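You operate a simulated robot arm through the tools that you are given. There is no shell and no other tool. Be economical: measure what you need, move in short steps, check, and stop when the job is done.

Carry out the task below with a simulated robot arm. There is one attempt and no reset: what you move stays moved.

TASK
Put two scoops of red beads from the bead tray beside the round box into the box's empty cell.
Fine: turn its lid to that cell and shut again; use the orange-handled scoop and put it back.
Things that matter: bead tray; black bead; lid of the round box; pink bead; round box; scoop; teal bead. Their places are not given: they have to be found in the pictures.

Only the result counts: the job must be done as asked and must still hold three seconds after the hand-in. Knocking over, shifting, dropping, spilling or breaking anything else fails it. Lids that push on must go on centred and level and be pressed home; caps that screw on are set level and turned clockwise until they are tight.

THE ROBOT
A 7-joint arm with a two-finger parallel gripper, fixed in place. Base frame: the origin is at the foot of the arm, x ahead of it, y to its left, z up; the work surface is at about z = 0.74. Units: m, degrees, N and s.
With the tool pointing down near the work surface it reaches from about 0.3 to 0.68 m from the base axis. Its first joint turns from -66.0 to 66.0 degrees. Payload 1.57 kg.
Tool frame: the origin (TCP) lies between the finger pads and is the grasp point; the fingertips stand 0.03 m ahead of it; z points along the fingers, y is the line along which they close. The gripper opens to 0.11 m. The fingers are 0.024 m wide and 0.012 m thick; the gripper's body (0.048 by 0.112 m) begins 0.078 m behind the TCP.
Orientation is told as [roll, pitch, yaw] about the base's x, y, z axes, in that order, counted from this pose: with the fingers straight down and closing along the base's y, the tool's x points along the base's -x, its y along +y and its z along -z.

THE INTERFACE
- The arm moves only by the tool apply_moves. Its argument "steps" is one flat list of numbers, 7 for each row, row after row: the shift along the base's x, y, z in m, then the turn, a rotation vector about the base's x, y, z in degrees, then the opening in per cent of the stroke, from 0 (shut) to 100 (fully open). In form: [dx, dy, dz, wx, wy, wz, hand, dx, dy, dz, wx, wy, wz, hand, ...]. A call has 1 to 10 rows; each row shifts and turns the commanded pose from where the row before left it. Rows are played at 5 a second. More than 0.05 m and 8.6 degrees between two rows, or a gripper value outside its range, and nothing of the call is played. Where a pose cannot be reached the arm comes as near as it can. A force on the tool above 40 N (or 10 N above the force at the start of the call, whichever is more), or a blocked arm, ends the call early, and 0.2 s more pass. Each finger travels about 0.108 m/s and halts on what it meets, pressing with about 43 N; the grip force reading is that of the motor and also rises with nothing between the fingers. The clock runs only during rows and for 0.2 s after the last one: add rows that do not move to give the fingers time. The reply holds the time, the measured pose of the TCP, the force on the tool along the base axes, the opening and the grip force, in the units named above and with some noise, with the torque about the TCP (base axes, N m) and any sound that the robot's microphone picked up.
- Cameras (640 x 400 px; columns grow to the right, rows downward): "scene" is fixed at [0.1457, -0.3838, 1.4138]; the picture's right is [0.88, -0.47, 0.00], its down [-0.27, -0.50, -0.82] and it looks along [0.39, 0.73, -0.57] (base axes); focal length 347 px, centre (320, 200). "wrist" rides on the gripper at [0.07, 0.016, -0.141] in the tool frame; the picture's right is [-0.23, 0.97, 0.00], its down [-0.85, -0.20, -0.48] and it looks along [-0.47, -0.11, 0.88] (tool axes); focal length 222 px, centre (320, 200).
- camera(camera): a new picture of that camera. The clock stands still meanwhile.
- measure_at(camera, pixels): there is no depth. For up to 12 entries [column, row, z] of the newest picture of that camera ("zoom" is the newest enlarged one), the place [x, y] in the base frame at which the ray of that pixel passes the height z, good to about 0.002 m, but the place of the scene camera against the robot may be out by one fixed shift of up to 0.018 m in any direction. The clock stands still meanwhile.
- close_up(camera, box): a new picture of the part [left, top, right, bottom] of that camera's present view, enlarged. The clock stands still meanwhile.
- sign_off(): hands the job in; it is judged then, once.

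Keep the steps short. Do not move on a guess: measure, check each grasp and each placing, and mend mistakes. In all there are 80 turns and 46 pictures (those below and enlarged ones count). Leave the gripper open and the arm clear of the work at the hand-in unless told otherwise, and finish with a single line.

The tools are called as name(argument=value, ...) on one line, values as JSON. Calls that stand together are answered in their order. apply_moves: Moves the arm, as the interface text tells. Its arguments: {"type":"object","properties":{"steps":{"type":"array","items":{"type":"number"}}},"required":["steps"]} The other tools are called the same way: camera (camera) takes a picture; measure_at (camera, pixels) gives the place at which the rays of pixels pass given heights; close_up (camera, box) takes an enlarged picture of a part of a camera's view; sign_off () hands the job in.

At the start:

```text
time_s: 0.0
ee_pos: [0.3295, 0.113, 1.0923]
tcp_rot: [0.1, 0.0, 0.0]
force: [-0.7, 0.2, -0.4]
ft_torque: [0.01, 0.0, 0.0]
grip_width: 0.11
grip_force: 0.1
```

scene: 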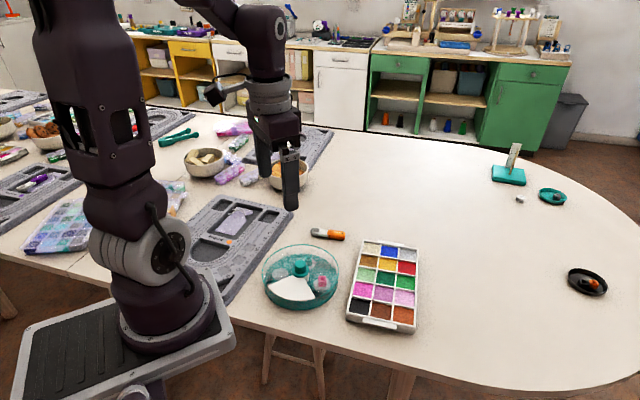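
wrist: 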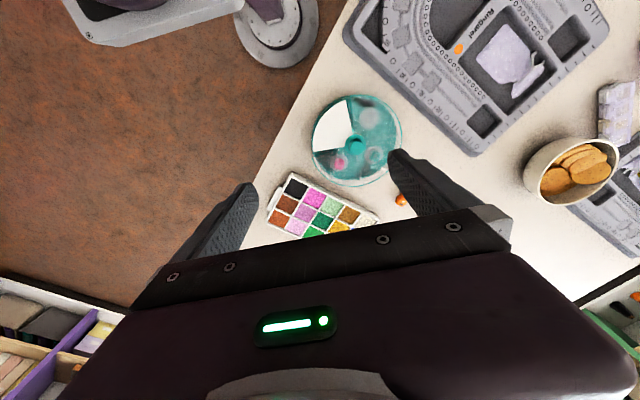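

I see the round box near (300,277), the bead tray near (384,287), and orange-handled items near (328,234) and (588,282). I'll enlarge both views to look closer.

close_up(camera="scene", box=[250, 215, 430, 335])

close_up(camera="wrist", box=[250, 80, 430, 240])

close_up(camera="scene", box=[480, 130, 640, 310])

```text
3.33 times, centred on (340, 275) of scene
```

zoom: 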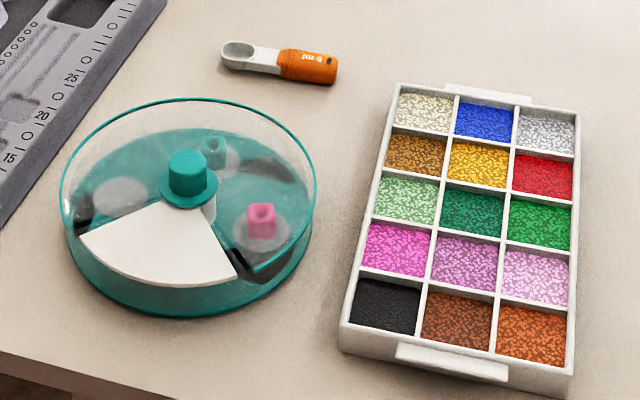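

```text
2.50 times, centred on (340, 160) of wrist
```

zoom: 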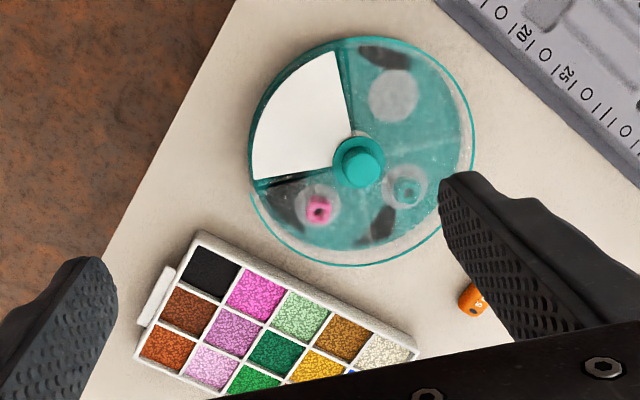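

```text
2.22 times, centred on (560, 220) of scene
```

zoom: 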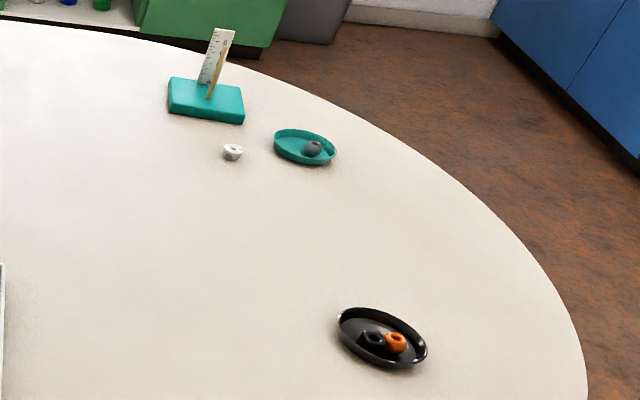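

Box, tray and scoop (5 ml, orange handle at (328,234)) are found. I'll measure features in the wrist and scene pictures so I can compare the scene shift.

measure_at(camera="wrist", pixels=[[355, 144, 0.78], [357, 142, 0.74], [313, 150, 0.77], [402, 140, 0.77], [293, 173, 0.76], [267, 218, 0.76], [291, 188, 0.755], [316, 197, 0.755], [400, 200, 0.75]])

measure_at(camera="scene", pixels=[[302, 263, 0.78], [303, 273, 0.74], [316, 231, 0.745], [328, 234, 0.75], [344, 237, 0.75], [407, 268, 0.755], [364, 241, 0.76], [418, 249, 0.76], [359, 306, 0.755], [588, 282, 0.74], [345, 314, 0.76], [410, 326, 0.76]])

```text
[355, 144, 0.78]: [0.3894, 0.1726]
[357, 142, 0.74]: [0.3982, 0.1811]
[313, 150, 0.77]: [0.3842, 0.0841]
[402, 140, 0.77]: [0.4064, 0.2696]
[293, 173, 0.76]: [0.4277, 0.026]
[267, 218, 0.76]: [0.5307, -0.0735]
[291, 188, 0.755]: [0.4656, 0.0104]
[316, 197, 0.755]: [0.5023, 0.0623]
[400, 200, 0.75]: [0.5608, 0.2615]
```

```text
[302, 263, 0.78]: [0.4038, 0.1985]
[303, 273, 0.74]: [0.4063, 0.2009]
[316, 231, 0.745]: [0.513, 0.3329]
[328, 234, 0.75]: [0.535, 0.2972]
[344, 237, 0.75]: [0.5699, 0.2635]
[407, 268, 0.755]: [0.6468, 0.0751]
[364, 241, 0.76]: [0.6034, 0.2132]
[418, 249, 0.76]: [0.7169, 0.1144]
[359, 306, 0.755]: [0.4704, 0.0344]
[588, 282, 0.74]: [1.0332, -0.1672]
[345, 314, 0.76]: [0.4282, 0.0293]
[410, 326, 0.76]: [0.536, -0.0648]
```

Box centre is at about (0.392, 0.175); the scene camera reads it roughly 0.01–0.02 off. I'll move down for a closer look at the cells and lid.

apply_moves(steps=[0, 0.02, -0.045, 0, 0, 0, 100, 0, 0.02, -0.045, 0, 0, 0, 100, 0, 0.02, -0.045, 0, 0, 0, 100, 0, 0.02, -0.045, 0, 0, 0, 100])

camera(camera="wrist")

```text
time_s: 1.0
ee_pos: [0.328, 0.1936, 0.9099]
tcp_rot: [-0.1, 0.0, 0.0]
force: [0.3, -0.1, -1.3]
ft_torque: [0.0, -0.05, 0.04]
grip_width: 0.1101
grip_force: 0.1
```

```text
40 pictures are left
```

wrist: 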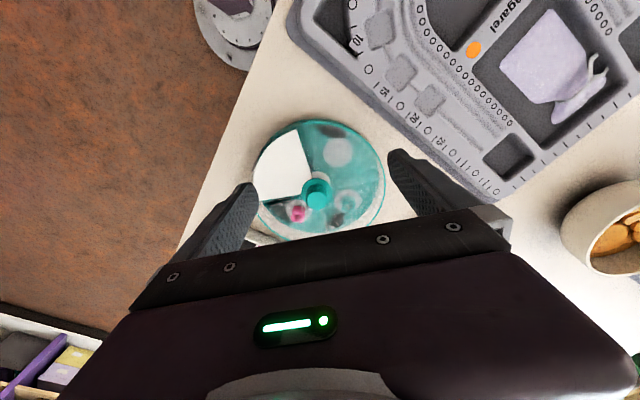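

close_up(camera="wrist", box=[240, 110, 400, 250])

close_up(camera="scene", box=[255, 235, 350, 315])

```text
2.86 times, centred on (320, 180) of wrist
```

zoom: 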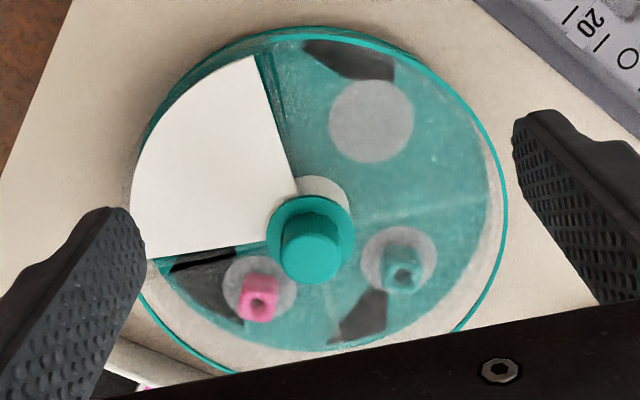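

```text
5.00 times, centred on (302, 275) of scene
```

zoom: 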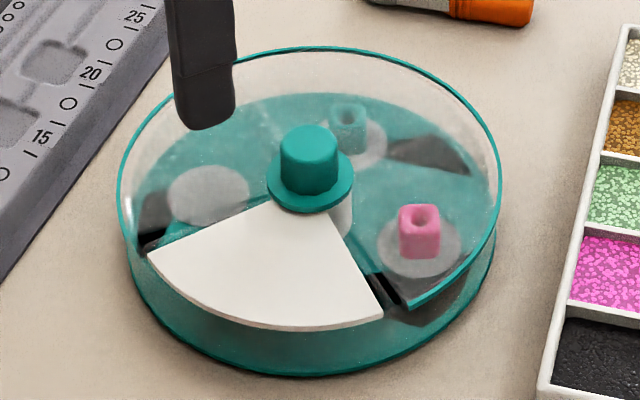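

The lid is a clear disc with a sector opening, now parked over the white shelf (shut). Discs with a pink and a teal bead are visible; the disc near zoom (370,120) has no bead, so that's the empty cell. I'll measure these.

measure_at(camera="wrist", pixels=[[317.5, 200, 0.793], [337.5, 152, 0.745], [348, 201, 0.745], [298.3, 210.5, 0.745], [297.3, 129.3, 0.765], [258.8, 200.3, 0.765], [313, 178.3, 0.765], [385.5, 190.5, 0.77], [320, 120, 0.77], [256, 165, 0.77], [350, 232, 0.77]])

measure_at(camera="zoom", pixels=[[308, 135, 0.793], [209, 195, 0.745], [418, 248, 0.745], [355, 145, 0.745], [148, 250, 0.765], [380, 315, 0.765], [500, 195, 0.77], [118, 195, 0.77], [305, 47, 0.77], [305, 375, 0.74], [490, 240, 0.77], [408, 310, 0.77]])

```text
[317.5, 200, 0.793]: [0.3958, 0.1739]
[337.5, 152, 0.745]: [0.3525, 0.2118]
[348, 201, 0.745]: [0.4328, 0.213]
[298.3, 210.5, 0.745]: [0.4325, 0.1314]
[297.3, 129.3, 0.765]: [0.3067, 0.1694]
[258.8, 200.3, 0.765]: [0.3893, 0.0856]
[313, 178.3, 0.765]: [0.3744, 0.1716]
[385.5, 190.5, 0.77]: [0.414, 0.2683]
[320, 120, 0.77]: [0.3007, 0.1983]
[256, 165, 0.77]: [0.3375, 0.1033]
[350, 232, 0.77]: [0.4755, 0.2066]
```

```text
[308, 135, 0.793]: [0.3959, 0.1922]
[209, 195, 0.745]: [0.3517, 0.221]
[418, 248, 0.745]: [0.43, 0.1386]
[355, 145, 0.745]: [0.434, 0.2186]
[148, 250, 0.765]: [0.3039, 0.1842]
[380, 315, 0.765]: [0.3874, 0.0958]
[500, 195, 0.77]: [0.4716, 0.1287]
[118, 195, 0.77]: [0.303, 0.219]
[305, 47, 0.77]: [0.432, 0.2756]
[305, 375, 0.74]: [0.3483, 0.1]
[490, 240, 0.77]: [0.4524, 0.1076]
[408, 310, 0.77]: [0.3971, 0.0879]
```

The discs form a square around (0.3925, 0.1725): four 90° cells, shelf at the −x−y corner, empty cell at −x+y. So the lid needs a 90° clockwise turn. I'll go above the knob with the hand pre-turned +45°.

apply_moves(steps=[0.0108, -0.0035, -0.007, 0, 0, 7.5, 80, 0.0108, -0.0035, -0.007, 0, 0, 7.5, 60, 0.0108, -0.0035, -0.007, 0, 0, 7.5, 60, 0.0108, -0.0035, -0.007, 0, 0, 7.5, 60, 0.0108, -0.0035, -0.007, 0, 0, 7.5, 60, 0.0108, -0.0035, -0.007, 0, 0, 7.5, 60, 0, 0, 0, 0, 0, 0, 60])

camera(camera="wrist")

```text
time_s: 2.6
ee_pos: [0.3945, 0.1728, 0.8701]
tcp_rot: [0.0, 0.0, 45.0]
force: [0.4, 0.5, 0.0]
ft_torque: [0.0, 0.02, -0.02]
grip_width: 0.0661
grip_force: 0.1
```

```text
37 pictures are left
```

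wrist: 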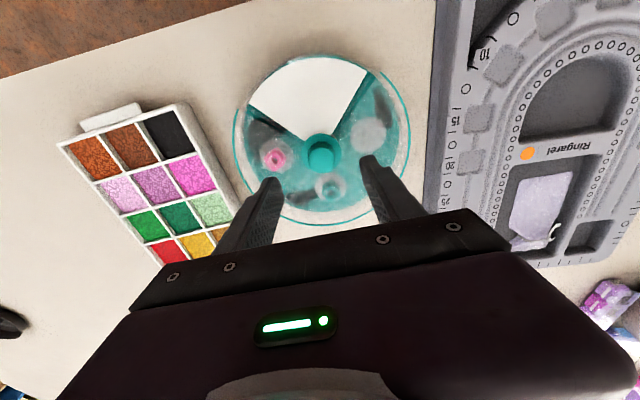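

measure_at(camera="wrist", pixels=[[321, 154, 0.793], [276, 156, 0.745], [368, 135, 0.745], [330, 186, 0.745], [309, 154, 0.793], [333, 154, 0.793], [163, 252, 0.755], [321, 164, 0.775]])

close_up(camera="wrist", box=[220, 50, 420, 240])

```text
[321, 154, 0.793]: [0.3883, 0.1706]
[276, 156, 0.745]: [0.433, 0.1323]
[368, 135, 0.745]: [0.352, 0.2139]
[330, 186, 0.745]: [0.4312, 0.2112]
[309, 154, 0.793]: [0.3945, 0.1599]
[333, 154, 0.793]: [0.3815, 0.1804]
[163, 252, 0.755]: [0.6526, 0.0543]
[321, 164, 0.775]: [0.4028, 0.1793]
```

```text
2.11 times, centred on (320, 145) of wrist
```

zoom: 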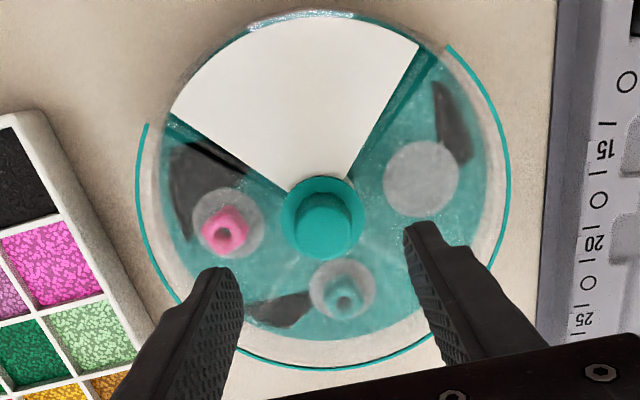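

Knob axis agrees with (0.3925, 0.1725). I'll descend so the fingertips straddle the knob, still open.

apply_moves(steps=[-0.0015, 0, -0.02, 0, 0, 0, 60, 0, 0, -0.02, 0, 0, 0, 50, 0, 0, -0.016, 0, 0, 0, 40, 0, 0, 0, 0, 0, 0, 40])

close_up(camera="wrist", box=[220, 100, 420, 240])

close_up(camera="scene", box=[250, 215, 350, 315])

```text
time_s: 3.6
ee_pos: [0.3925, 0.1715, 0.8132]
tcp_rot: [-0.1, 0.0, 45.0]
force: [0.6, 0.5, 0.1]
ft_torque: [0.02, 0.02, -0.04]
grip_width: 0.0436
grip_force: 0.0
```

```text
2.86 times, centred on (320, 170) of wrist
```

zoom: 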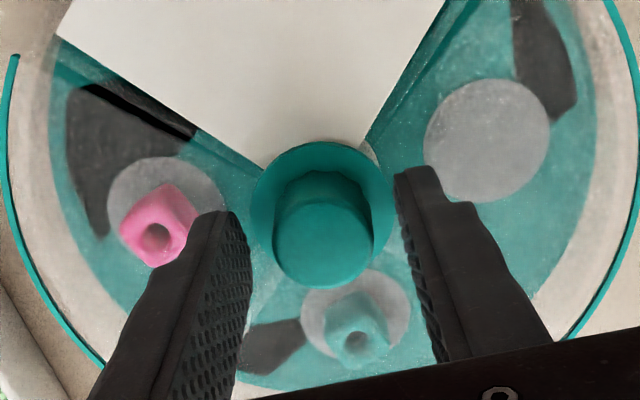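

```text
4.00 times, centred on (300, 265) of scene
```

zoom: 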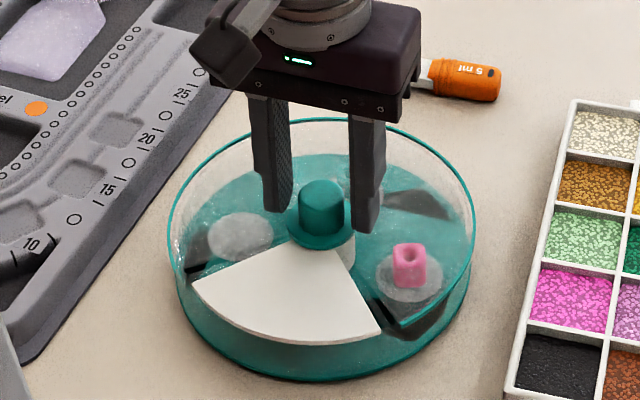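

The fingertips straddle the knob at lid height with no contact. I'll close gradually.

apply_moves(steps=[0, 0, 0, 0, 0, 0, 32, 0, 0, 0, 0, 0, 0, 26, 0, 0, 0, 0, 0, 0, 22, 0, 0, 0, 0, 0, 0, 18, 0, 0, 0, 0, 0, 0, 18])

```text
time_s: 4.8
ee_pos: [0.3933, 0.1712, 0.813]
tcp_rot: [-0.1, 0.0, 45.0]
force: [-1.1, 0.0, -0.1]
ft_torque: [0.09, -0.01, -0.01]
grip_width: 0.0269
grip_force: 37.3
```

The knob is gripped at 27 mm with little side force. I'll start the clockwise turn with a small part and check.

apply_moves(steps=[0, 0, 0, 0, 0, -5, 15, 0, 0, 0, 0, 0, -5, 15, 0, 0, 0, 0, 0, -5, 15])

close_up(camera="scene", box=[250, 215, 350, 315])

```text
time_s: 5.6
ee_pos: [0.3914, 0.172, 0.8145]
tcp_rot: [0.0, -0.1, 29.8]
force: [2.3, 0.7, 0.8]
ft_torque: [-0.13, 0.26, 0.02]
grip_width: 0.0266
grip_force: 37.4
```

```text
4.00 times, centred on (300, 265) of scene
```

zoom: 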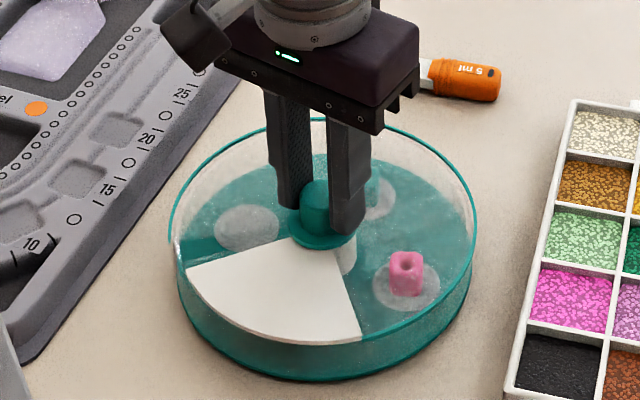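

camera(camera="wrist")

close_up(camera="wrist", box=[220, 60, 420, 220])

```text
32 pictures are left
```

wrist: 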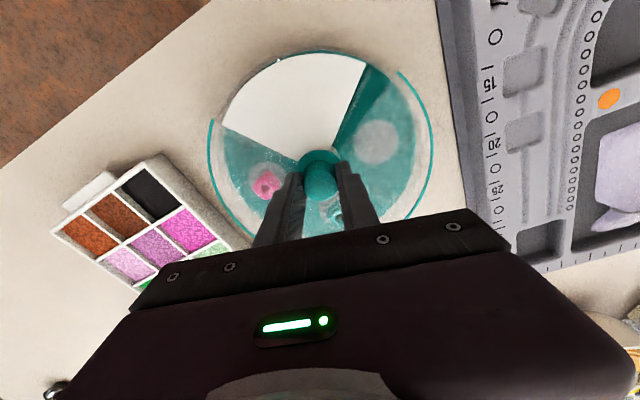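

```text
2.50 times, centred on (320, 140) of wrist
```

zoom: 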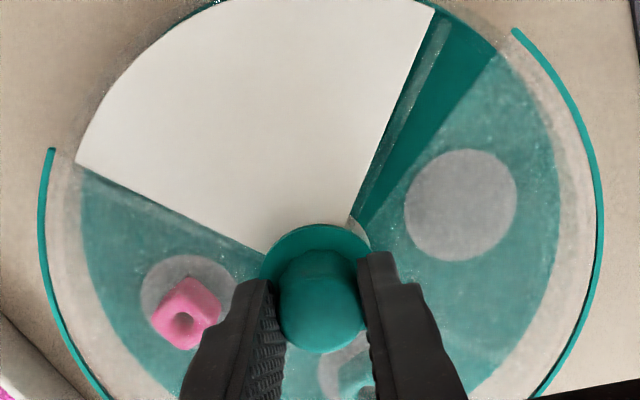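

measure_at(camera="zoom", pixels=[[190, 295, 0.745], [460, 205, 0.745], [434, 8, 0.765], [78, 163, 0.765], [325, 325, 0.793], [515, 30, 0.775], [51, 150, 0.775], [600, 200, 0.775], [497, 55, 0.765]])

```text
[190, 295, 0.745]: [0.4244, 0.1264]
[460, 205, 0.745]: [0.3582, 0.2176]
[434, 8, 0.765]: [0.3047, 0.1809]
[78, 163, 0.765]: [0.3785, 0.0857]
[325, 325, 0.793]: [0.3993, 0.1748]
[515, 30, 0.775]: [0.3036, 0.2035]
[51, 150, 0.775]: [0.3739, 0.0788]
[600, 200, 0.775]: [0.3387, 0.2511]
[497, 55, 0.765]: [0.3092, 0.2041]
```

The lid opening now passes the shelf edge by several degrees (right direction), but the box base was dragged about 9° along. I'll press down lightly on the knob to add table friction and read the force.

apply_moves(steps=[0, 0, -0.001, 0, 0, 0, 15, 0, 0, -0.001, 0, 0, 0, 15])

```text
time_s: 6.2
ee_pos: [0.3925, 0.1727, 0.8117]
tcp_rot: [0.0, -0.1, 29.9]
force: [-1.1, 1.2, 26.1]
ft_torque: [0.09, 0.03, -0.01]
grip_width: 0.0271
grip_force: 37.1
```

26 N downward: good. I'll turn 15° more with that pressure and check the base.

apply_moves(steps=[0, 0, 0, 0, 0, -3, 15, 0, 0, 0, 0, 0, -4, 15, 0, 0, 0, 0, 0, -4, 15, 0, 0, 0, 0, 0, -4, 15])

close_up(camera="scene", box=[250, 215, 350, 315])

```text
time_s: 7.2
ee_pos: [0.3924, 0.1716, 0.812]
tcp_rot: [0.1, -0.1, 15.0]
force: [3.4, 6.1, 11.2]
ft_torque: [0.3, -0.39, 0.02]
grip_width: 0.0268
grip_force: 37.8
```

```text
4.00 times, centred on (300, 265) of scene
```

zoom: 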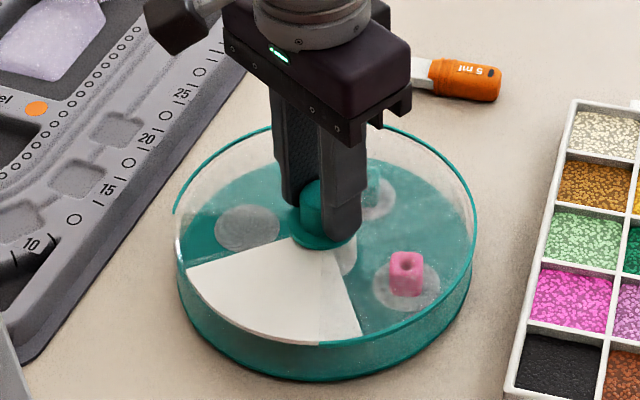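

The base stayed put. Continuing the turn, keeping the pressure.

apply_moves(steps=[0, 0, -0.0005, 0, 0, -5, 15, 0, 0, 0, 0, 0, -5, 15, 0, 0, 0, 0, 0, -5, 15, 0, 0, 0, 0, 0, -5, 15, 0, 0, 0, 0, 0, -5, 15, 0, 0, 0, 0, 0, -5, 15])

```text
time_s: 8.6
ee_pos: [0.3922, 0.1718, 0.8108]
tcp_rot: [0.1, 0.1, -15.1]
force: [0.8, 22.5, 22.5]
ft_torque: [0.72, -0.23, 0.02]
grip_width: 0.0268
grip_force: 38.0
```

A side force of 22 N in +y has built up, so the tool is slightly off the knob axis. I'll ease +y a little and look.

apply_moves(steps=[0, 0.001, 0, 0, 0, 0, 15, 0, 0.0005, 0, 0, 0, 0, 15])

close_up(camera="scene", box=[250, 215, 350, 315])

```text
time_s: 9.2
ee_pos: [0.3914, 0.1718, 0.8118]
tcp_rot: [0.0, 0.0, -15.1]
force: [4.9, 9.7, 18.8]
ft_torque: [0.3, -0.34, 0.04]
grip_width: 0.0269
grip_force: 37.7
```

```text
4.00 times, centred on (300, 265) of scene
```

zoom: 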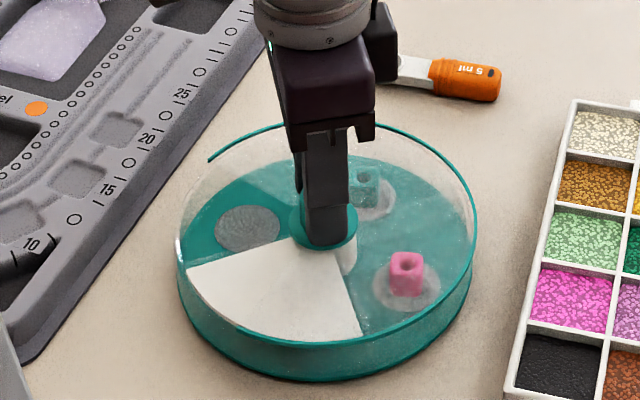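

Base unchanged, the opening now covers the empty disc. I'll continue another 39° with a small +y relief.

apply_moves(steps=[0, 0.0005, 0, 0, 0, -5, 15, 0, 0, 0, 0, 0, -5, 15, 0, 0.0005, 0, 0, 0, -5, 15, 0, 0, 0, 0, 0, -5, 15])

```text
time_s: 10.2
ee_pos: [0.3924, 0.1737, 0.8109]
tcp_rot: [-0.1, 0.0, -35.2]
force: [7.5, -6.8, 7.1]
ft_torque: [-0.26, -0.26, 0.01]
grip_width: 0.027
grip_force: 37.8
```

apply_moves(steps=[0.0003, -0.0005, -0.0008, 0, 0, -5, 15, 0, 0, 0, 0, 0, -5, 15, 0, 0, 0, 0, 0, -5, 15, 0, 0, 0, 0, 0, -4, 15])

close_up(camera="scene", box=[250, 215, 350, 315])

```text
time_s: 11.2
ee_pos: [0.3917, 0.1736, 0.8112]
tcp_rot: [0.1, 0.1, -54.1]
force: [4.2, -9.0, 14.9]
ft_torque: [-0.34, -0.28, 0.15]
grip_width: 0.0269
grip_force: 37.3
```

```text
4.00 times, centred on (300, 265) of scene
```

zoom: 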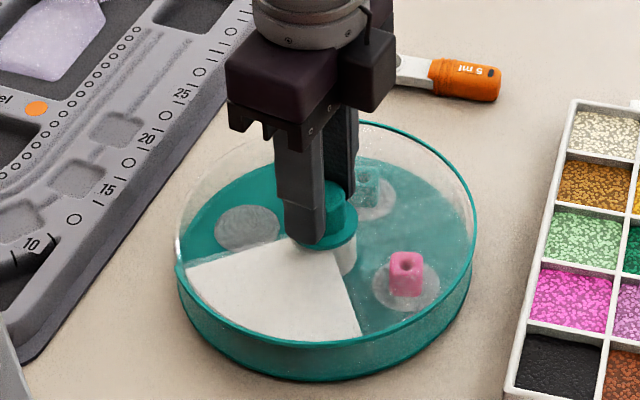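

The opening is over the empty cell with the base unmoved. I'll release, rise and move to view the scoop.

apply_moves(steps=[0, 0, 0, 0, 0, 0, 32, 0, 0, 0, 0, 0, 0, 45, 0, 0, 0.02, 0, 0, 0, 50, 0, 0, 0.035, 0, 0, 0, 60, 0, 0, 0.04, 0, 0, 0, 60, 0.025, 0.04, 0, 0, 0, 0.8, 80, 0.025, 0.04, 0, 0, 0, 0.8, 80, 0.025, 0.04, 0, 0, 0, 0.8, 80, 0.025, 0.04, 0, 0, 0, 0.8, 80])

camera(camera="wrist")

close_up(camera="scene", box=[250, 215, 430, 335])

```text
time_s: 13.2
ee_pos: [0.4918, 0.3338, 0.9038]
tcp_rot: [-0.1, 0.1, -50.9]
force: [0.7, 0.4, 0.7]
ft_torque: [-0.05, -0.02, -0.03]
grip_width: 0.088
grip_force: 0.1
```

```text
27 pictures are left
```

wrist: 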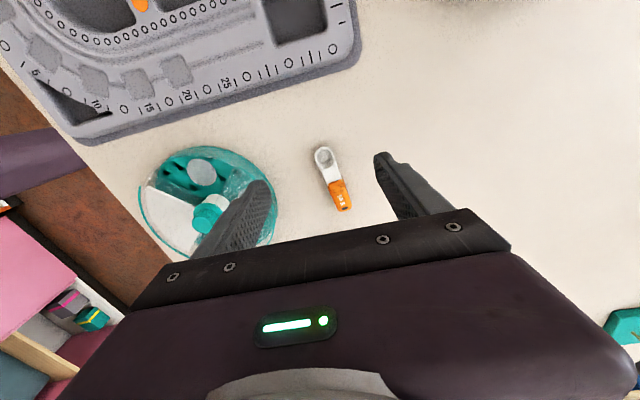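

```text
3.33 times, centred on (340, 275) of scene
```

zoom: 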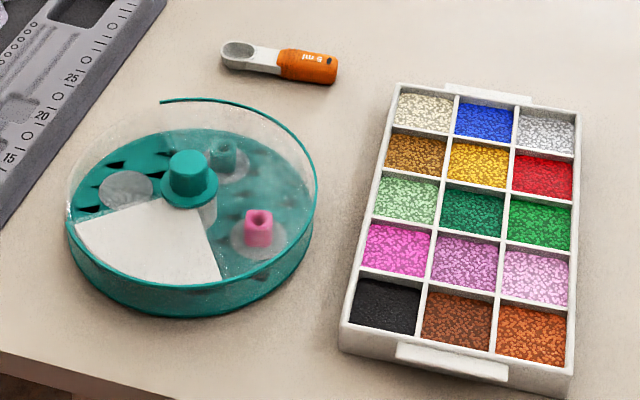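

The lid is over the empty cell. Now measure the scoop: bowl (323,156), handle start (332,183), handle end (345,209).

close_up(camera="wrist", box=[290, 135, 380, 225])

measure_at(camera="wrist", pixels=[[323, 157, 0.745], [322, 147, 0.745], [332, 183, 0.748], [345, 210, 0.748], [339, 196, 0.75], [330, 195, 0.748], [349, 193, 0.748]])

```text
4.44 times, centred on (335, 180) of wrist
```

zoom: 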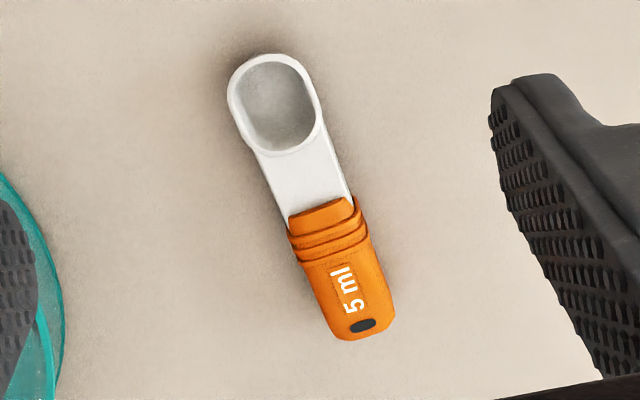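

```text
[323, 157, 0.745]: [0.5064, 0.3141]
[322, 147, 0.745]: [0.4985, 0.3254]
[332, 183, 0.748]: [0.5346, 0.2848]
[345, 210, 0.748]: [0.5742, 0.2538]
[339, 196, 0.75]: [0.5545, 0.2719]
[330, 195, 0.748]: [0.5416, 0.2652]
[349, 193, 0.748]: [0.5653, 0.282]
```

measure_at(camera="zoom", pixels=[[276, 103, 0.75], [272, 55, 0.75], [285, 153, 0.75], [230, 103, 0.75], [322, 100, 0.75], [325, 205, 0.75], [362, 335, 0.75], [343, 275, 0.75], [305, 285, 0.745], [385, 275, 0.745], [290, 103, 0.74]])

```text
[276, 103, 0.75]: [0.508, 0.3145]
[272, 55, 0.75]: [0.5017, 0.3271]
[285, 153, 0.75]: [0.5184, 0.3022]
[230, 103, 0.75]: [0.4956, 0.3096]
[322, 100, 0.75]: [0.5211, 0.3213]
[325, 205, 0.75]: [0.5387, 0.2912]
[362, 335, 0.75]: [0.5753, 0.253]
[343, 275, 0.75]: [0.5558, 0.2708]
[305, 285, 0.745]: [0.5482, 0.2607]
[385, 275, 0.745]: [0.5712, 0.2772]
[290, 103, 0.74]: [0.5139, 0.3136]
```

Handle axis runs at about −43°, grip point (0.557, 0.272), bowl 0.065 m away. I'll turn to yaw −43 and go above the handle.

apply_moves(steps=[0.022, -0.0205, -0.02, 0, 0, 4, 70, 0.022, -0.0205, -0.03, 0, 0, 4, 60, 0.0212, -0.0208, -0.04, 0, 0, 0, 55, 0, 0, 0, 0, 0, 0, 55])

camera(camera="wrist")

close_up(camera="scene", box=[280, 190, 380, 260])

```text
time_s: 14.2
ee_pos: [0.5563, 0.2727, 0.8159]
tcp_rot: [0.0, 0.0, -42.7]
force: [-0.1, 0.1, -0.1]
ft_torque: [0.01, 0.0, 0.02]
grip_width: 0.0604
grip_force: 0.0
```

```text
24 pictures are left
```

wrist: 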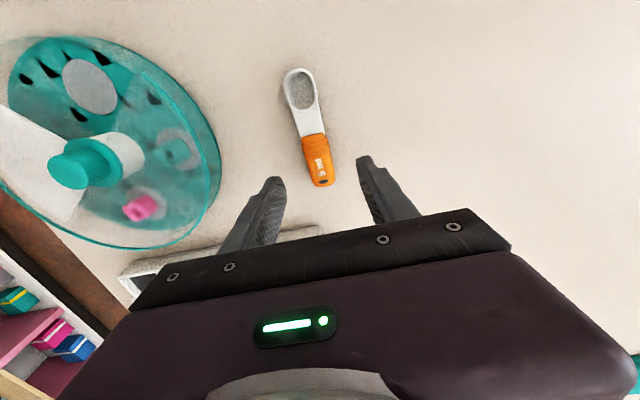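

```text
5.71 times, centred on (330, 225) of scene
```

zoom: 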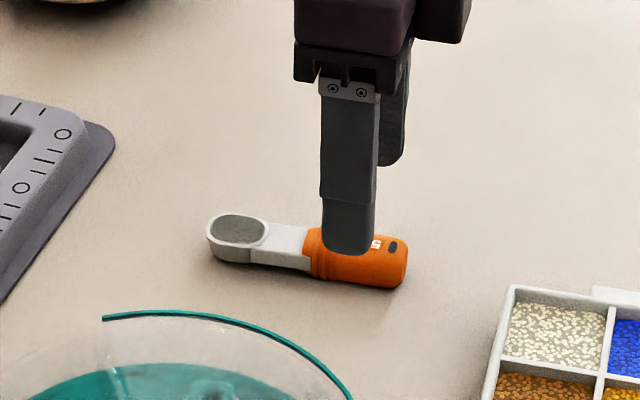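

measure_at(camera="wrist", pixels=[[301, 90, 0.752], [314, 138, 0.755], [321, 183, 0.755], [300, 70, 0.752], [303, 165, 0.75], [333, 158, 0.75]])

```text
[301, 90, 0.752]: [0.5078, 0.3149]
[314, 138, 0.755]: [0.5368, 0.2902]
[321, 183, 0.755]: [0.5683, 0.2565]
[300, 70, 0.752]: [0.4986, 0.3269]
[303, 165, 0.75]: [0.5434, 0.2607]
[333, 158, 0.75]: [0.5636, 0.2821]
```

Axis at −44°, handle midline is about 2.5 mm off from the TCP. I'll correct and descend, then close gently.

apply_moves(steps=[-0.0017, -0.0018, -0.015, 0, 0, -1, 50, 0, 0, -0.015, 0, 0, 0, 45, 0, 0, -0.011, 0, 0, 0, 40, 0, 0, 0, 0, 0, 0, 32, 0, 0, 0, 0, 0, 0, 25, 0, 0, 0, 0, 0, 0, 18, 0, 0, 0, 0, 0, 0, 12, 0, 0, 0, 0, 0, 0, 12])

close_up(camera="scene", box=[280, 190, 380, 260])

```text
time_s: 16.0
ee_pos: [0.5553, 0.2706, 0.775]
tcp_rot: [0.0, 0.0, -43.7]
force: [0.3, -0.5, 0.1]
ft_torque: [0.04, 0.01, -0.02]
grip_width: 0.0221
grip_force: 34.9
```

```text
5.71 times, centred on (330, 225) of scene
```

zoom: 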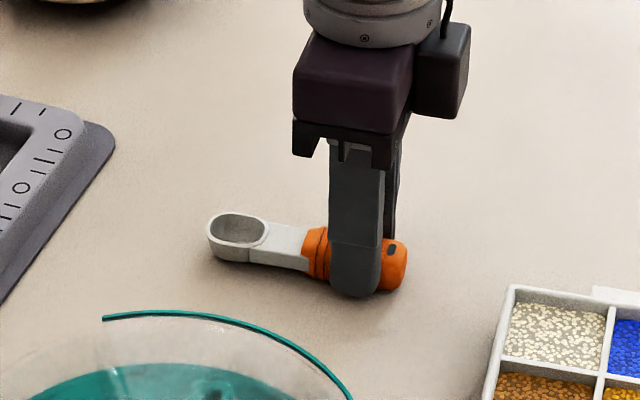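

The handle is gripped at 22 mm. Scoop rest pose noted: TCP (0.555, 0.271, 0.775), yaw −43.7. I'll lift and check the hold.

apply_moves(steps=[0, 0, 0.02, 0, 0, 0, 8, 0, 0, 0.04, 0, 0, 0, 8, 0, 0, 0.045, 0, 0, 0, 8, 0, -0.025, 0.02, 0, 0, -8, 8, 0, -0.025, 0, 0, 0, -8, 8, 0, -0.025, 0, 0, 0, -8, 8, 0, -0.025, 0, 0, 0, -8, 8])

apply_moves(steps=[0.005, -0.025, 0, 0, 0, -8, 8, 0.005, -0.025, 0, 0, 0, -8, 8, 0.005, -0.025, 0, 0, 0, -8, 8, 0.005, -0.025, 0, 0, 0, -8, 8, 0.005, -0.025, 0, 0, 0, -8, 8, 0.005, -0.025, 0, 0, 0, -8, 8])

camera(camera="wrist")

```text
time_s: 17.6
ee_pos: [0.5552, 0.1684, 0.9003]
tcp_rot: [-0.1, 0.0, -76.0]
force: [0.8, -1.5, -0.4]
ft_torque: [0.01, -0.03, -0.05]
grip_width: 0.0218
grip_force: 34.5
```

```text
time_s: 19.0
ee_pos: [0.5858, 0.019, 0.8983]
tcp_rot: [0.1, 0.0, -123.9]
force: [0.5, 0.3, 0.2]
ft_torque: [0.04, 0.04, 0.03]
grip_width: 0.0218
grip_force: 34.6
```

```text
21 pictures are left
```

wrist: 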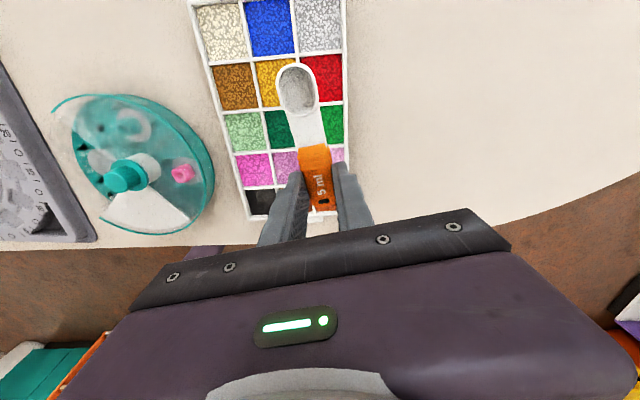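

Yaw −124 is reachable and the scoop is held level. I'll enlarge to measure the red cell.

close_up(camera="wrist", box=[190, 0, 370, 150])

close_up(camera="scene", box=[340, 170, 440, 270])

```text
2.67 times, centred on (280, 75) of wrist
```

zoom: 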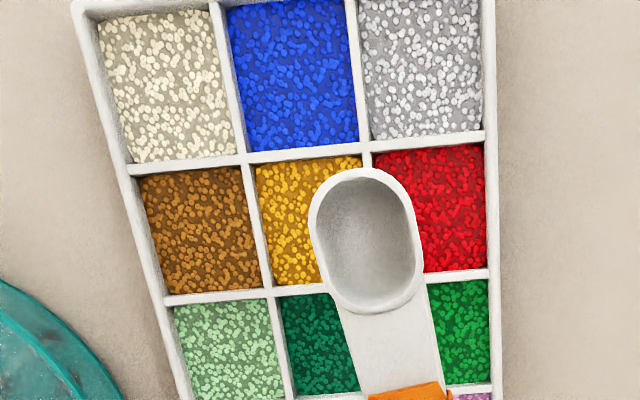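

```text
4.00 times, centred on (390, 220) of scene
```

zoom: 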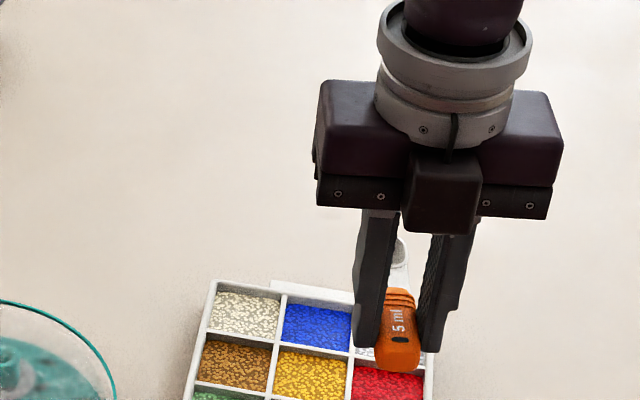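

measure_at(camera="wrist", pixels=[[296.9, 60, 0.76], [343, 50.6, 0.76], [343, 103.1, 0.76], [300.6, 106.9, 0.76], [298.8, 57, 0.75], [341.9, 53.6, 0.75], [342.6, 101.2, 0.75], [208.7, 63.5, 0.76], [222, 112, 0.76], [301, 90, 0.87], [346, 163, 0.76]])

```text
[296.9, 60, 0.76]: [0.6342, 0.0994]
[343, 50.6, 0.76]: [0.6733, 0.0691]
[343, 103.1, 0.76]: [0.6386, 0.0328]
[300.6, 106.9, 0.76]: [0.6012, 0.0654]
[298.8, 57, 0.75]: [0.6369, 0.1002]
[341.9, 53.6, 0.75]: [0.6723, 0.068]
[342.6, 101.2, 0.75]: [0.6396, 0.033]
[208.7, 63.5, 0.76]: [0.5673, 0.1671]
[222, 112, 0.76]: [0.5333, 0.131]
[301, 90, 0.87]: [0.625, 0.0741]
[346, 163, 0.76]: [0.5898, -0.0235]
```

Red cell centre is at about (0.638, 0.066), about 46 mm inside, axes at ±45°. Leaning the wrist inward is better for reach, so I'll return to yaw −44 (bowl pointing back-left along 136°) and hover beside the red cell.

apply_moves(steps=[0.008, 0.002, 0, 0, 0, 8, 8, 0.008, 0.002, 0, 0, 0, 8, 8, 0.008, 0.002, 0, 0, 0, 8, 8, 0.008, 0.002, 0, 0, 0, 8, 8, 0.008, 0.002, 0, 0, 0, 8, 8, 0.008, 0.002, 0, 0, 0, 8, 8, 0.008, 0.002, 0, 0, 0, 8, 8, 0.008, 0.002, 0, 0, 0, 8, 8, 0.008, 0.002, 0, 0, 0, 8, 8, 0.0075, 0.003, 0, 0, 0, 8, 8])

apply_moves(steps=[0, 0, 0, -5.56, -5.75, 0, 8, 0, 0, 0, -5.56, -5.75, 0, 8, 0, 0, 0, -5.56, -5.75, 0, 8, 0, 0, 0, -5.56, -5.75, 0, 8, 0, 0, 0, -5.56, -5.75, 0, 8])

camera(camera="wrist")

close_up(camera="scene", box=[330, 170, 460, 300])

```text
time_s: 21.2
ee_pos: [0.6662, 0.0414, 0.9002]
tcp_rot: [0.1, -0.1, -43.7]
force: [-0.3, 0.9, -0.5]
ft_torque: [0.01, 0.0, -0.01]
grip_width: 0.0218
grip_force: 34.5
```

```text
time_s: 22.4
ee_pos: [0.6655, 0.0412, 0.8998]
tcp_rot: [-0.1, -40.1, -43.7]
force: [0.6, -0.2, 0.3]
ft_torque: [0.0, 0.01, -0.03]
grip_width: 0.0218
grip_force: 35.1
```

```text
18 pictures are left
```

wrist: 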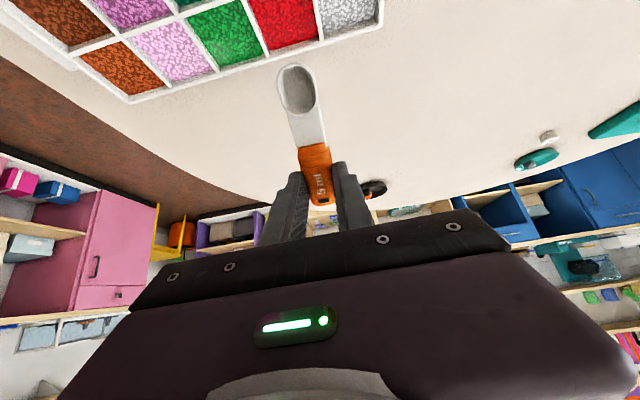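

```text
3.08 times, centred on (395, 235) of scene
```

zoom: 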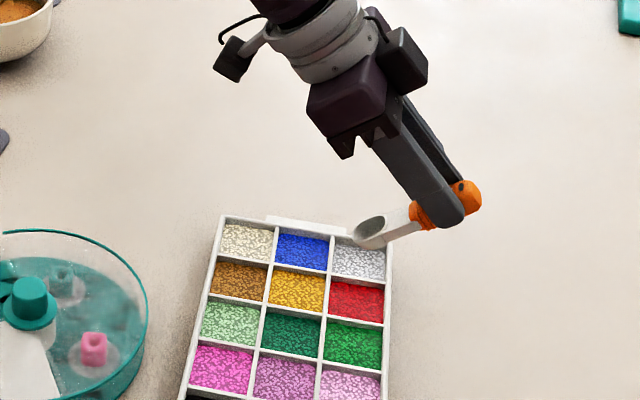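

Reachable and dipping correctly. I'll lower to just above the beads and check the bowl against the red cell.

apply_moves(steps=[0, 0, -0.03, 0, 0, 0, 8, 0, -0.0005, -0.028, 0, 0, 0, 8])

close_up(camera="wrist", box=[220, 0, 400, 130])

close_up(camera="scene", box=[350, 210, 450, 310])

```text
time_s: 23.0
ee_pos: [0.6646, 0.0404, 0.8413]
tcp_rot: [-0.2, -40.0, -43.7]
force: [-0.3, 0.2, -0.5]
ft_torque: [-0.03, 0.0, -0.02]
grip_width: 0.0214
grip_force: 35.3
```

```text
3.08 times, centred on (310, 65) of wrist
```

zoom: 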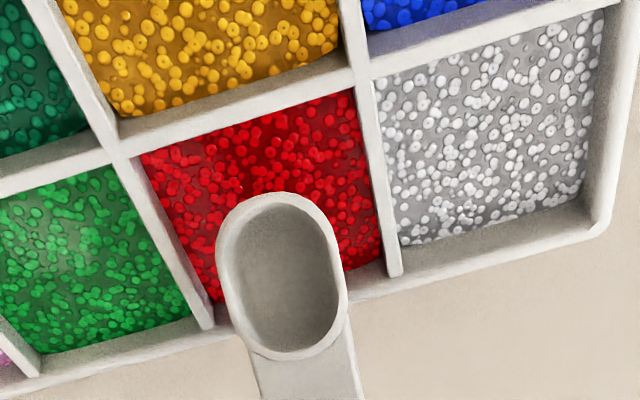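

```text
4.00 times, centred on (400, 260) of scene
```

zoom: 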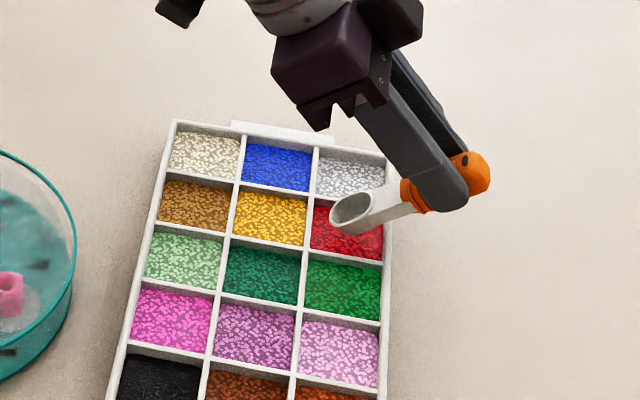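

Bowl is roughly centred; I'll nudge ~2 mm toward the silver side and 3 mm forward, then plunge in small steps watching force.

apply_moves(steps=[-0.0008, 0.0035, 0, 0, 0, 0, 8, 0, 0, -0.008, 0, 0, 0, 8, 0, 0, -0.008, 0, 0, 0, 8, 0, 0, -0.004, 0, 0, 0, 8])

```text
time_s: 24.0
ee_pos: [0.6652, 0.0438, 0.8221]
tcp_rot: [-0.1, -40.1, -43.8]
force: [-0.5, 0.2, 8.6]
ft_torque: [0.23, 0.34, 0.05]
grip_width: 0.0211
grip_force: 34.4
```

8.6 N upward: contact with the beads. I'll look once to make sure it isn't a wall.

close_up(camera="wrist", box=[220, 0, 400, 130])

```text
3.08 times, centred on (310, 65) of wrist
```

zoom: 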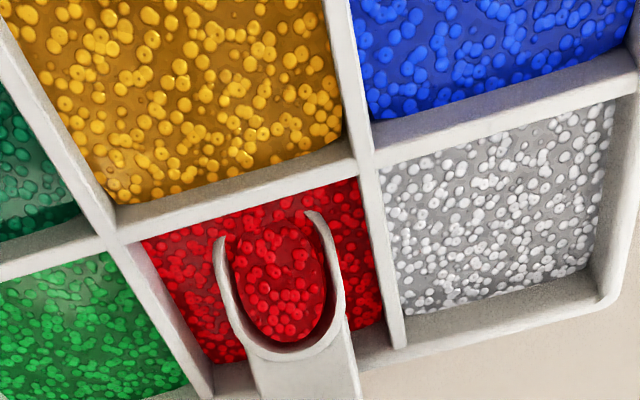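

The bowl is full of red beads, inside the red cell. I'll level the scoop while drawing back slightly and lifting.

apply_moves(steps=[0.0014, -0.0014, -0.003, 4.17, 4.31, 0, 8, 0.0036, -0.0035, 0, 4.17, 4.31, 0, 8, 0.0043, -0.0041, 0.001, 4.87, 5.03, 0, 8, 0.0036, -0.0035, 0.004, 4.87, 5.03, 0, 8, 0.0022, -0.0021, 0.008, 4.87, 5.03, 0, 8, 0, 0, 0.015, 4.87, 5.03, 0, 8, 0, 0, 0.02, 0, 0, 0, 8])

close_up(camera="wrist", box=[200, 0, 400, 150])

```text
time_s: 25.6
ee_pos: [0.679, 0.0301, 0.8677]
tcp_rot: [0.0, 0.2, -43.8]
force: [-0.9, 0.8, -0.7]
ft_torque: [0.0, -0.02, 0.0]
grip_width: 0.0214
grip_force: 34.3
```

```text
2.67 times, centred on (300, 75) of wrist
```

zoom: 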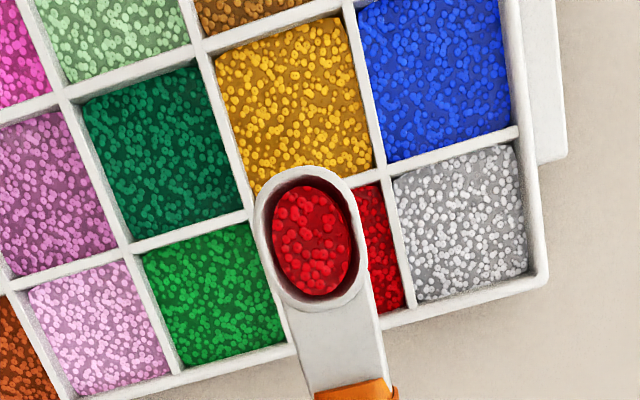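

Beads are in the bowl but sit below the rim, so the scoop isn't full. I'll tilt again here over the red cell and dig a bit deeper.

apply_moves(steps=[0.0014, 0.0014, 0, -4.87, -5.03, 0, 8, 0, 0, 0, -4.87, -5.03, 0, 8, 0, 0, 0, -4.87, -5.03, 0, 8, 0, 0, 0, -4.87, -5.03, 0, 8, -0.0072, 0.0069, -0.014, -4.17, -4.31, 0, 8, -0.0072, 0.0069, -0.014, -4.17, -4.31, 0, 8, 0, 0, -0.01, 0, 0, 0, 8, 0, 0, -0.008, 0, 0, 0, 8])

```text
time_s: 27.4
ee_pos: [0.6679, 0.0449, 0.822]
tcp_rot: [0.0, -40.2, -43.9]
force: [1.0, -0.8, 13.0]
ft_torque: [0.24, 0.45, -0.02]
grip_width: 0.0217
grip_force: 34.7
```

apply_moves(steps=[0, 0, -0.003, 0, 0, 0, 8, -0.0014, 0.0014, -0.003, 0, 0, 0, 8])

close_up(camera="wrist", box=[220, 0, 400, 130])

```text
time_s: 28.0
ee_pos: [0.6659, 0.0466, 0.814]
tcp_rot: [-0.1, -40.1, -43.7]
force: [4.4, -3.5, 14.9]
ft_torque: [0.1, 0.28, 0.07]
grip_width: 0.0217
grip_force: 35.4
```

```text
3.08 times, centred on (310, 65) of wrist
```

zoom: 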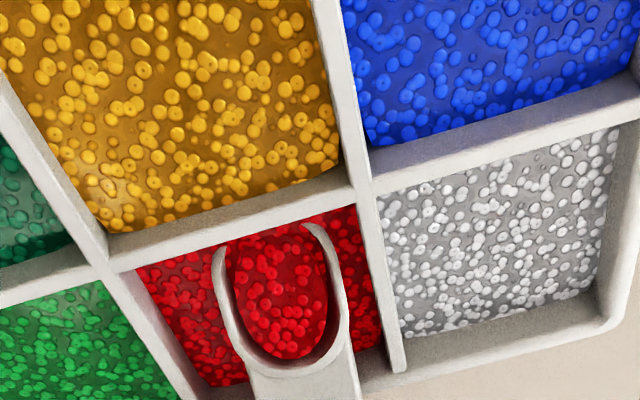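

Fuller now. Levelling and lifting again.

apply_moves(steps=[0.0029, -0.0028, 0.001, 4.17, 4.31, 0, 8, 0.0043, -0.0041, 0.002, 4.17, 4.31, 0, 8, 0.0043, -0.0041, 0.003, 4.87, 5.03, 0, 8, 0.0029, -0.0028, 0.006, 4.87, 5.03, 0, 8, 0, 0, 0.01, 4.87, 5.03, 0, 8, 0, 0, 0.015, 4.87, 5.03, 0, 8, 0, 0, 0.02, 0, 0, 0, 8])

close_up(camera="wrist", box=[200, 0, 400, 150])

```text
time_s: 29.6
ee_pos: [0.6793, 0.0332, 0.8718]
tcp_rot: [0.0, 0.1, -43.8]
force: [-1.3, 0.7, 1.1]
ft_torque: [0.01, -0.01, -0.01]
grip_width: 0.0215
grip_force: 34.6
```

```text
2.67 times, centred on (300, 75) of wrist
```

zoom: 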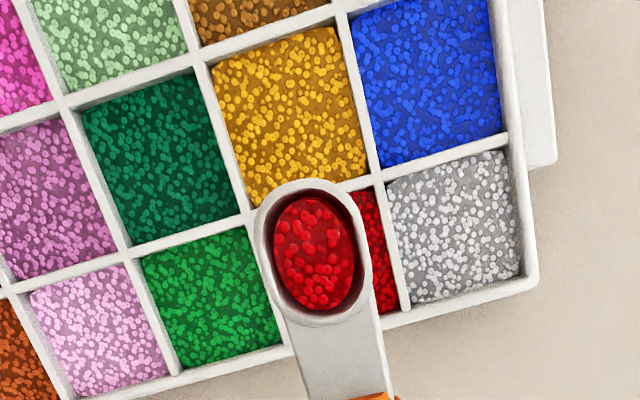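

The fill looks the same as before, so that's a full scoop. I'll carry it level and smoothly to the box, turning to yaw −70.

apply_moves(steps=[-0.01, 0.0035, 0.006, 0, 0, -1, 8, -0.03, 0.0103, 0.006, 0, 0, -3, 8, -0.033, 0.0115, 0, 0, 0, -3, 8, -0.033, 0.0115, 0, 0, 0, -3, 8, -0.035, 0.0125, 0, 0, 0, -3, 8, -0.035, 0.0125, 0, 0, 0, -3, 8, -0.035, 0.0125, 0, 0, 0, -3, 8, -0.033, 0.0115, 0, 0, 0, -3, 8, -0.03, 0.0105, 0, 0, 0, -3, 8, -0.017, 0.0067, 0, 0, 0, -1.2, 8])

camera(camera="wrist")

```text
time_s: 31.8
ee_pos: [0.3871, 0.1332, 0.8837]
tcp_rot: [0.0, -0.1, -70.0]
force: [-0.3, 0.7, -0.4]
ft_torque: [0.01, 0.02, -0.01]
grip_width: 0.0218
grip_force: 34.4
```

```text
10 pictures are left
```

wrist: 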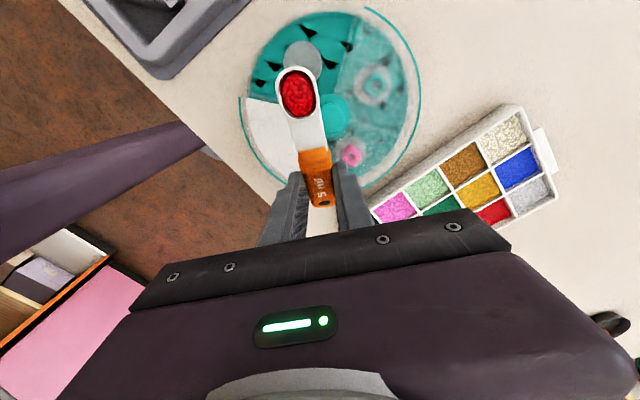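

measure_at(camera="wrist", pixels=[[303, 58, 0.745], [241, 98, 0.775], [366, 9, 0.775], [349, 152, 0.745], [375, 87, 0.745], [297, 95, 0.862]])

```text
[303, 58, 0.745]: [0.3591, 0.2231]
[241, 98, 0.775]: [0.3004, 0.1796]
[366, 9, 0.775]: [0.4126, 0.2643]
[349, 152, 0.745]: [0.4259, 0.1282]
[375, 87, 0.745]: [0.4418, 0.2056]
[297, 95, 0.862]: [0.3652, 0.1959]
```

The opening spans 78°–176° around the box centre, the disc is in its middle. I'll pour by dipping 64° with the tip held over (0.36, 0.214).

apply_moves(steps=[-0.0024, 0.0066, -0.002, -7.52, -2.74, 0, 8, -0.0018, 0.0051, -0.002, -7.52, -2.74, 0, 8, -0.0023, 0.0064, -0.002, -7.52, -2.74, 0, 8, -0.0028, 0.0077, -0.002, -7.52, -2.74, 0, 8, -0.0032, 0.0087, -0.002, -7.52, -2.74, 0, 8, -0.0035, 0.0096, -0.002, -7.52, -2.74, 0, 8, -0.0038, 0.0103, 0, -7.52, -2.74, 0, 8, -0.004, 0.0109, 0, -7.52, -2.74, 0, 8, 0, 0, 0, 0, 0, 0, 8, 0, 0, 0, 0, 0, 0, 8])

close_up(camera="scene", box=[240, 190, 350, 310])

```text
time_s: 34.0
ee_pos: [0.3778, 0.1919, 0.8776]
tcp_rot: [-1.7, -60.1, -70.0]
force: [0.0, -0.1, -0.4]
ft_torque: [-0.01, -0.04, 0.02]
grip_width: 0.0219
grip_force: 35.1
out of reach, approached as far as the arm can: row 2, 3, 8
```

```text
3.33 times, centred on (295, 250) of scene
```

zoom: 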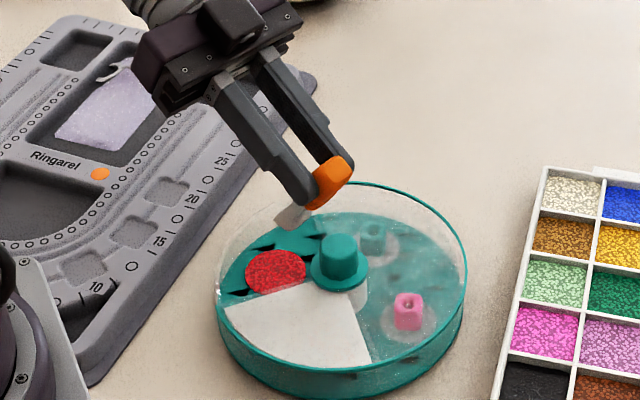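

The beads are in the cell (red heap at zoom (275,270)). I'll reverse the tilt and check pose and bowl.

apply_moves(steps=[0.004, -0.0109, 0, 7.52, 2.74, 0, 8, 0.0038, -0.0103, 0, 7.52, 2.74, 0, 8, 0.0035, -0.0096, 0.002, 7.52, 2.74, 0, 8, 0.0032, -0.0087, 0.002, 7.52, 2.74, 0, 8, 0.0028, -0.0077, 0.002, 7.52, 2.74, 0, 8, 0.0023, -0.0064, 0.002, 7.52, 2.74, 0, 8, 0.0018, -0.0051, 0.002, 7.52, 2.74, 0, 8, 0.0024, -0.0066, 0.002, 7.52, 2.74, 0, 8, 0, 0, 0, 0, 0, 0, 8])

close_up(camera="wrist", box=[220, 0, 440, 180])

```text
time_s: 36.0
ee_pos: [0.4017, 0.1257, 0.89]
tcp_rot: [-1.4, 4.1, -70.2]
force: [0.0, 0.0, -0.2]
ft_torque: [-0.02, -0.03, -0.01]
grip_width: 0.0219
grip_force: 34.7
```

```text
2.22 times, centred on (330, 90) of wrist
```

zoom: 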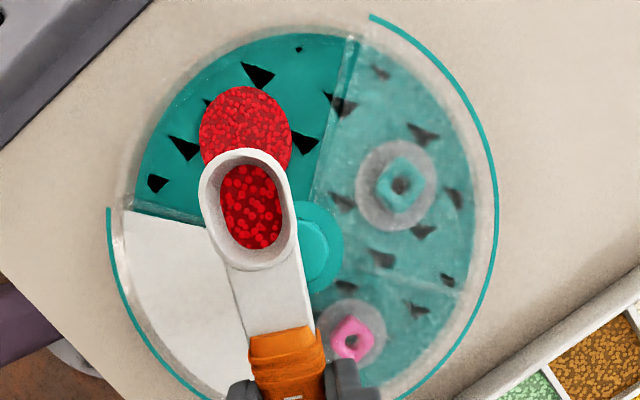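

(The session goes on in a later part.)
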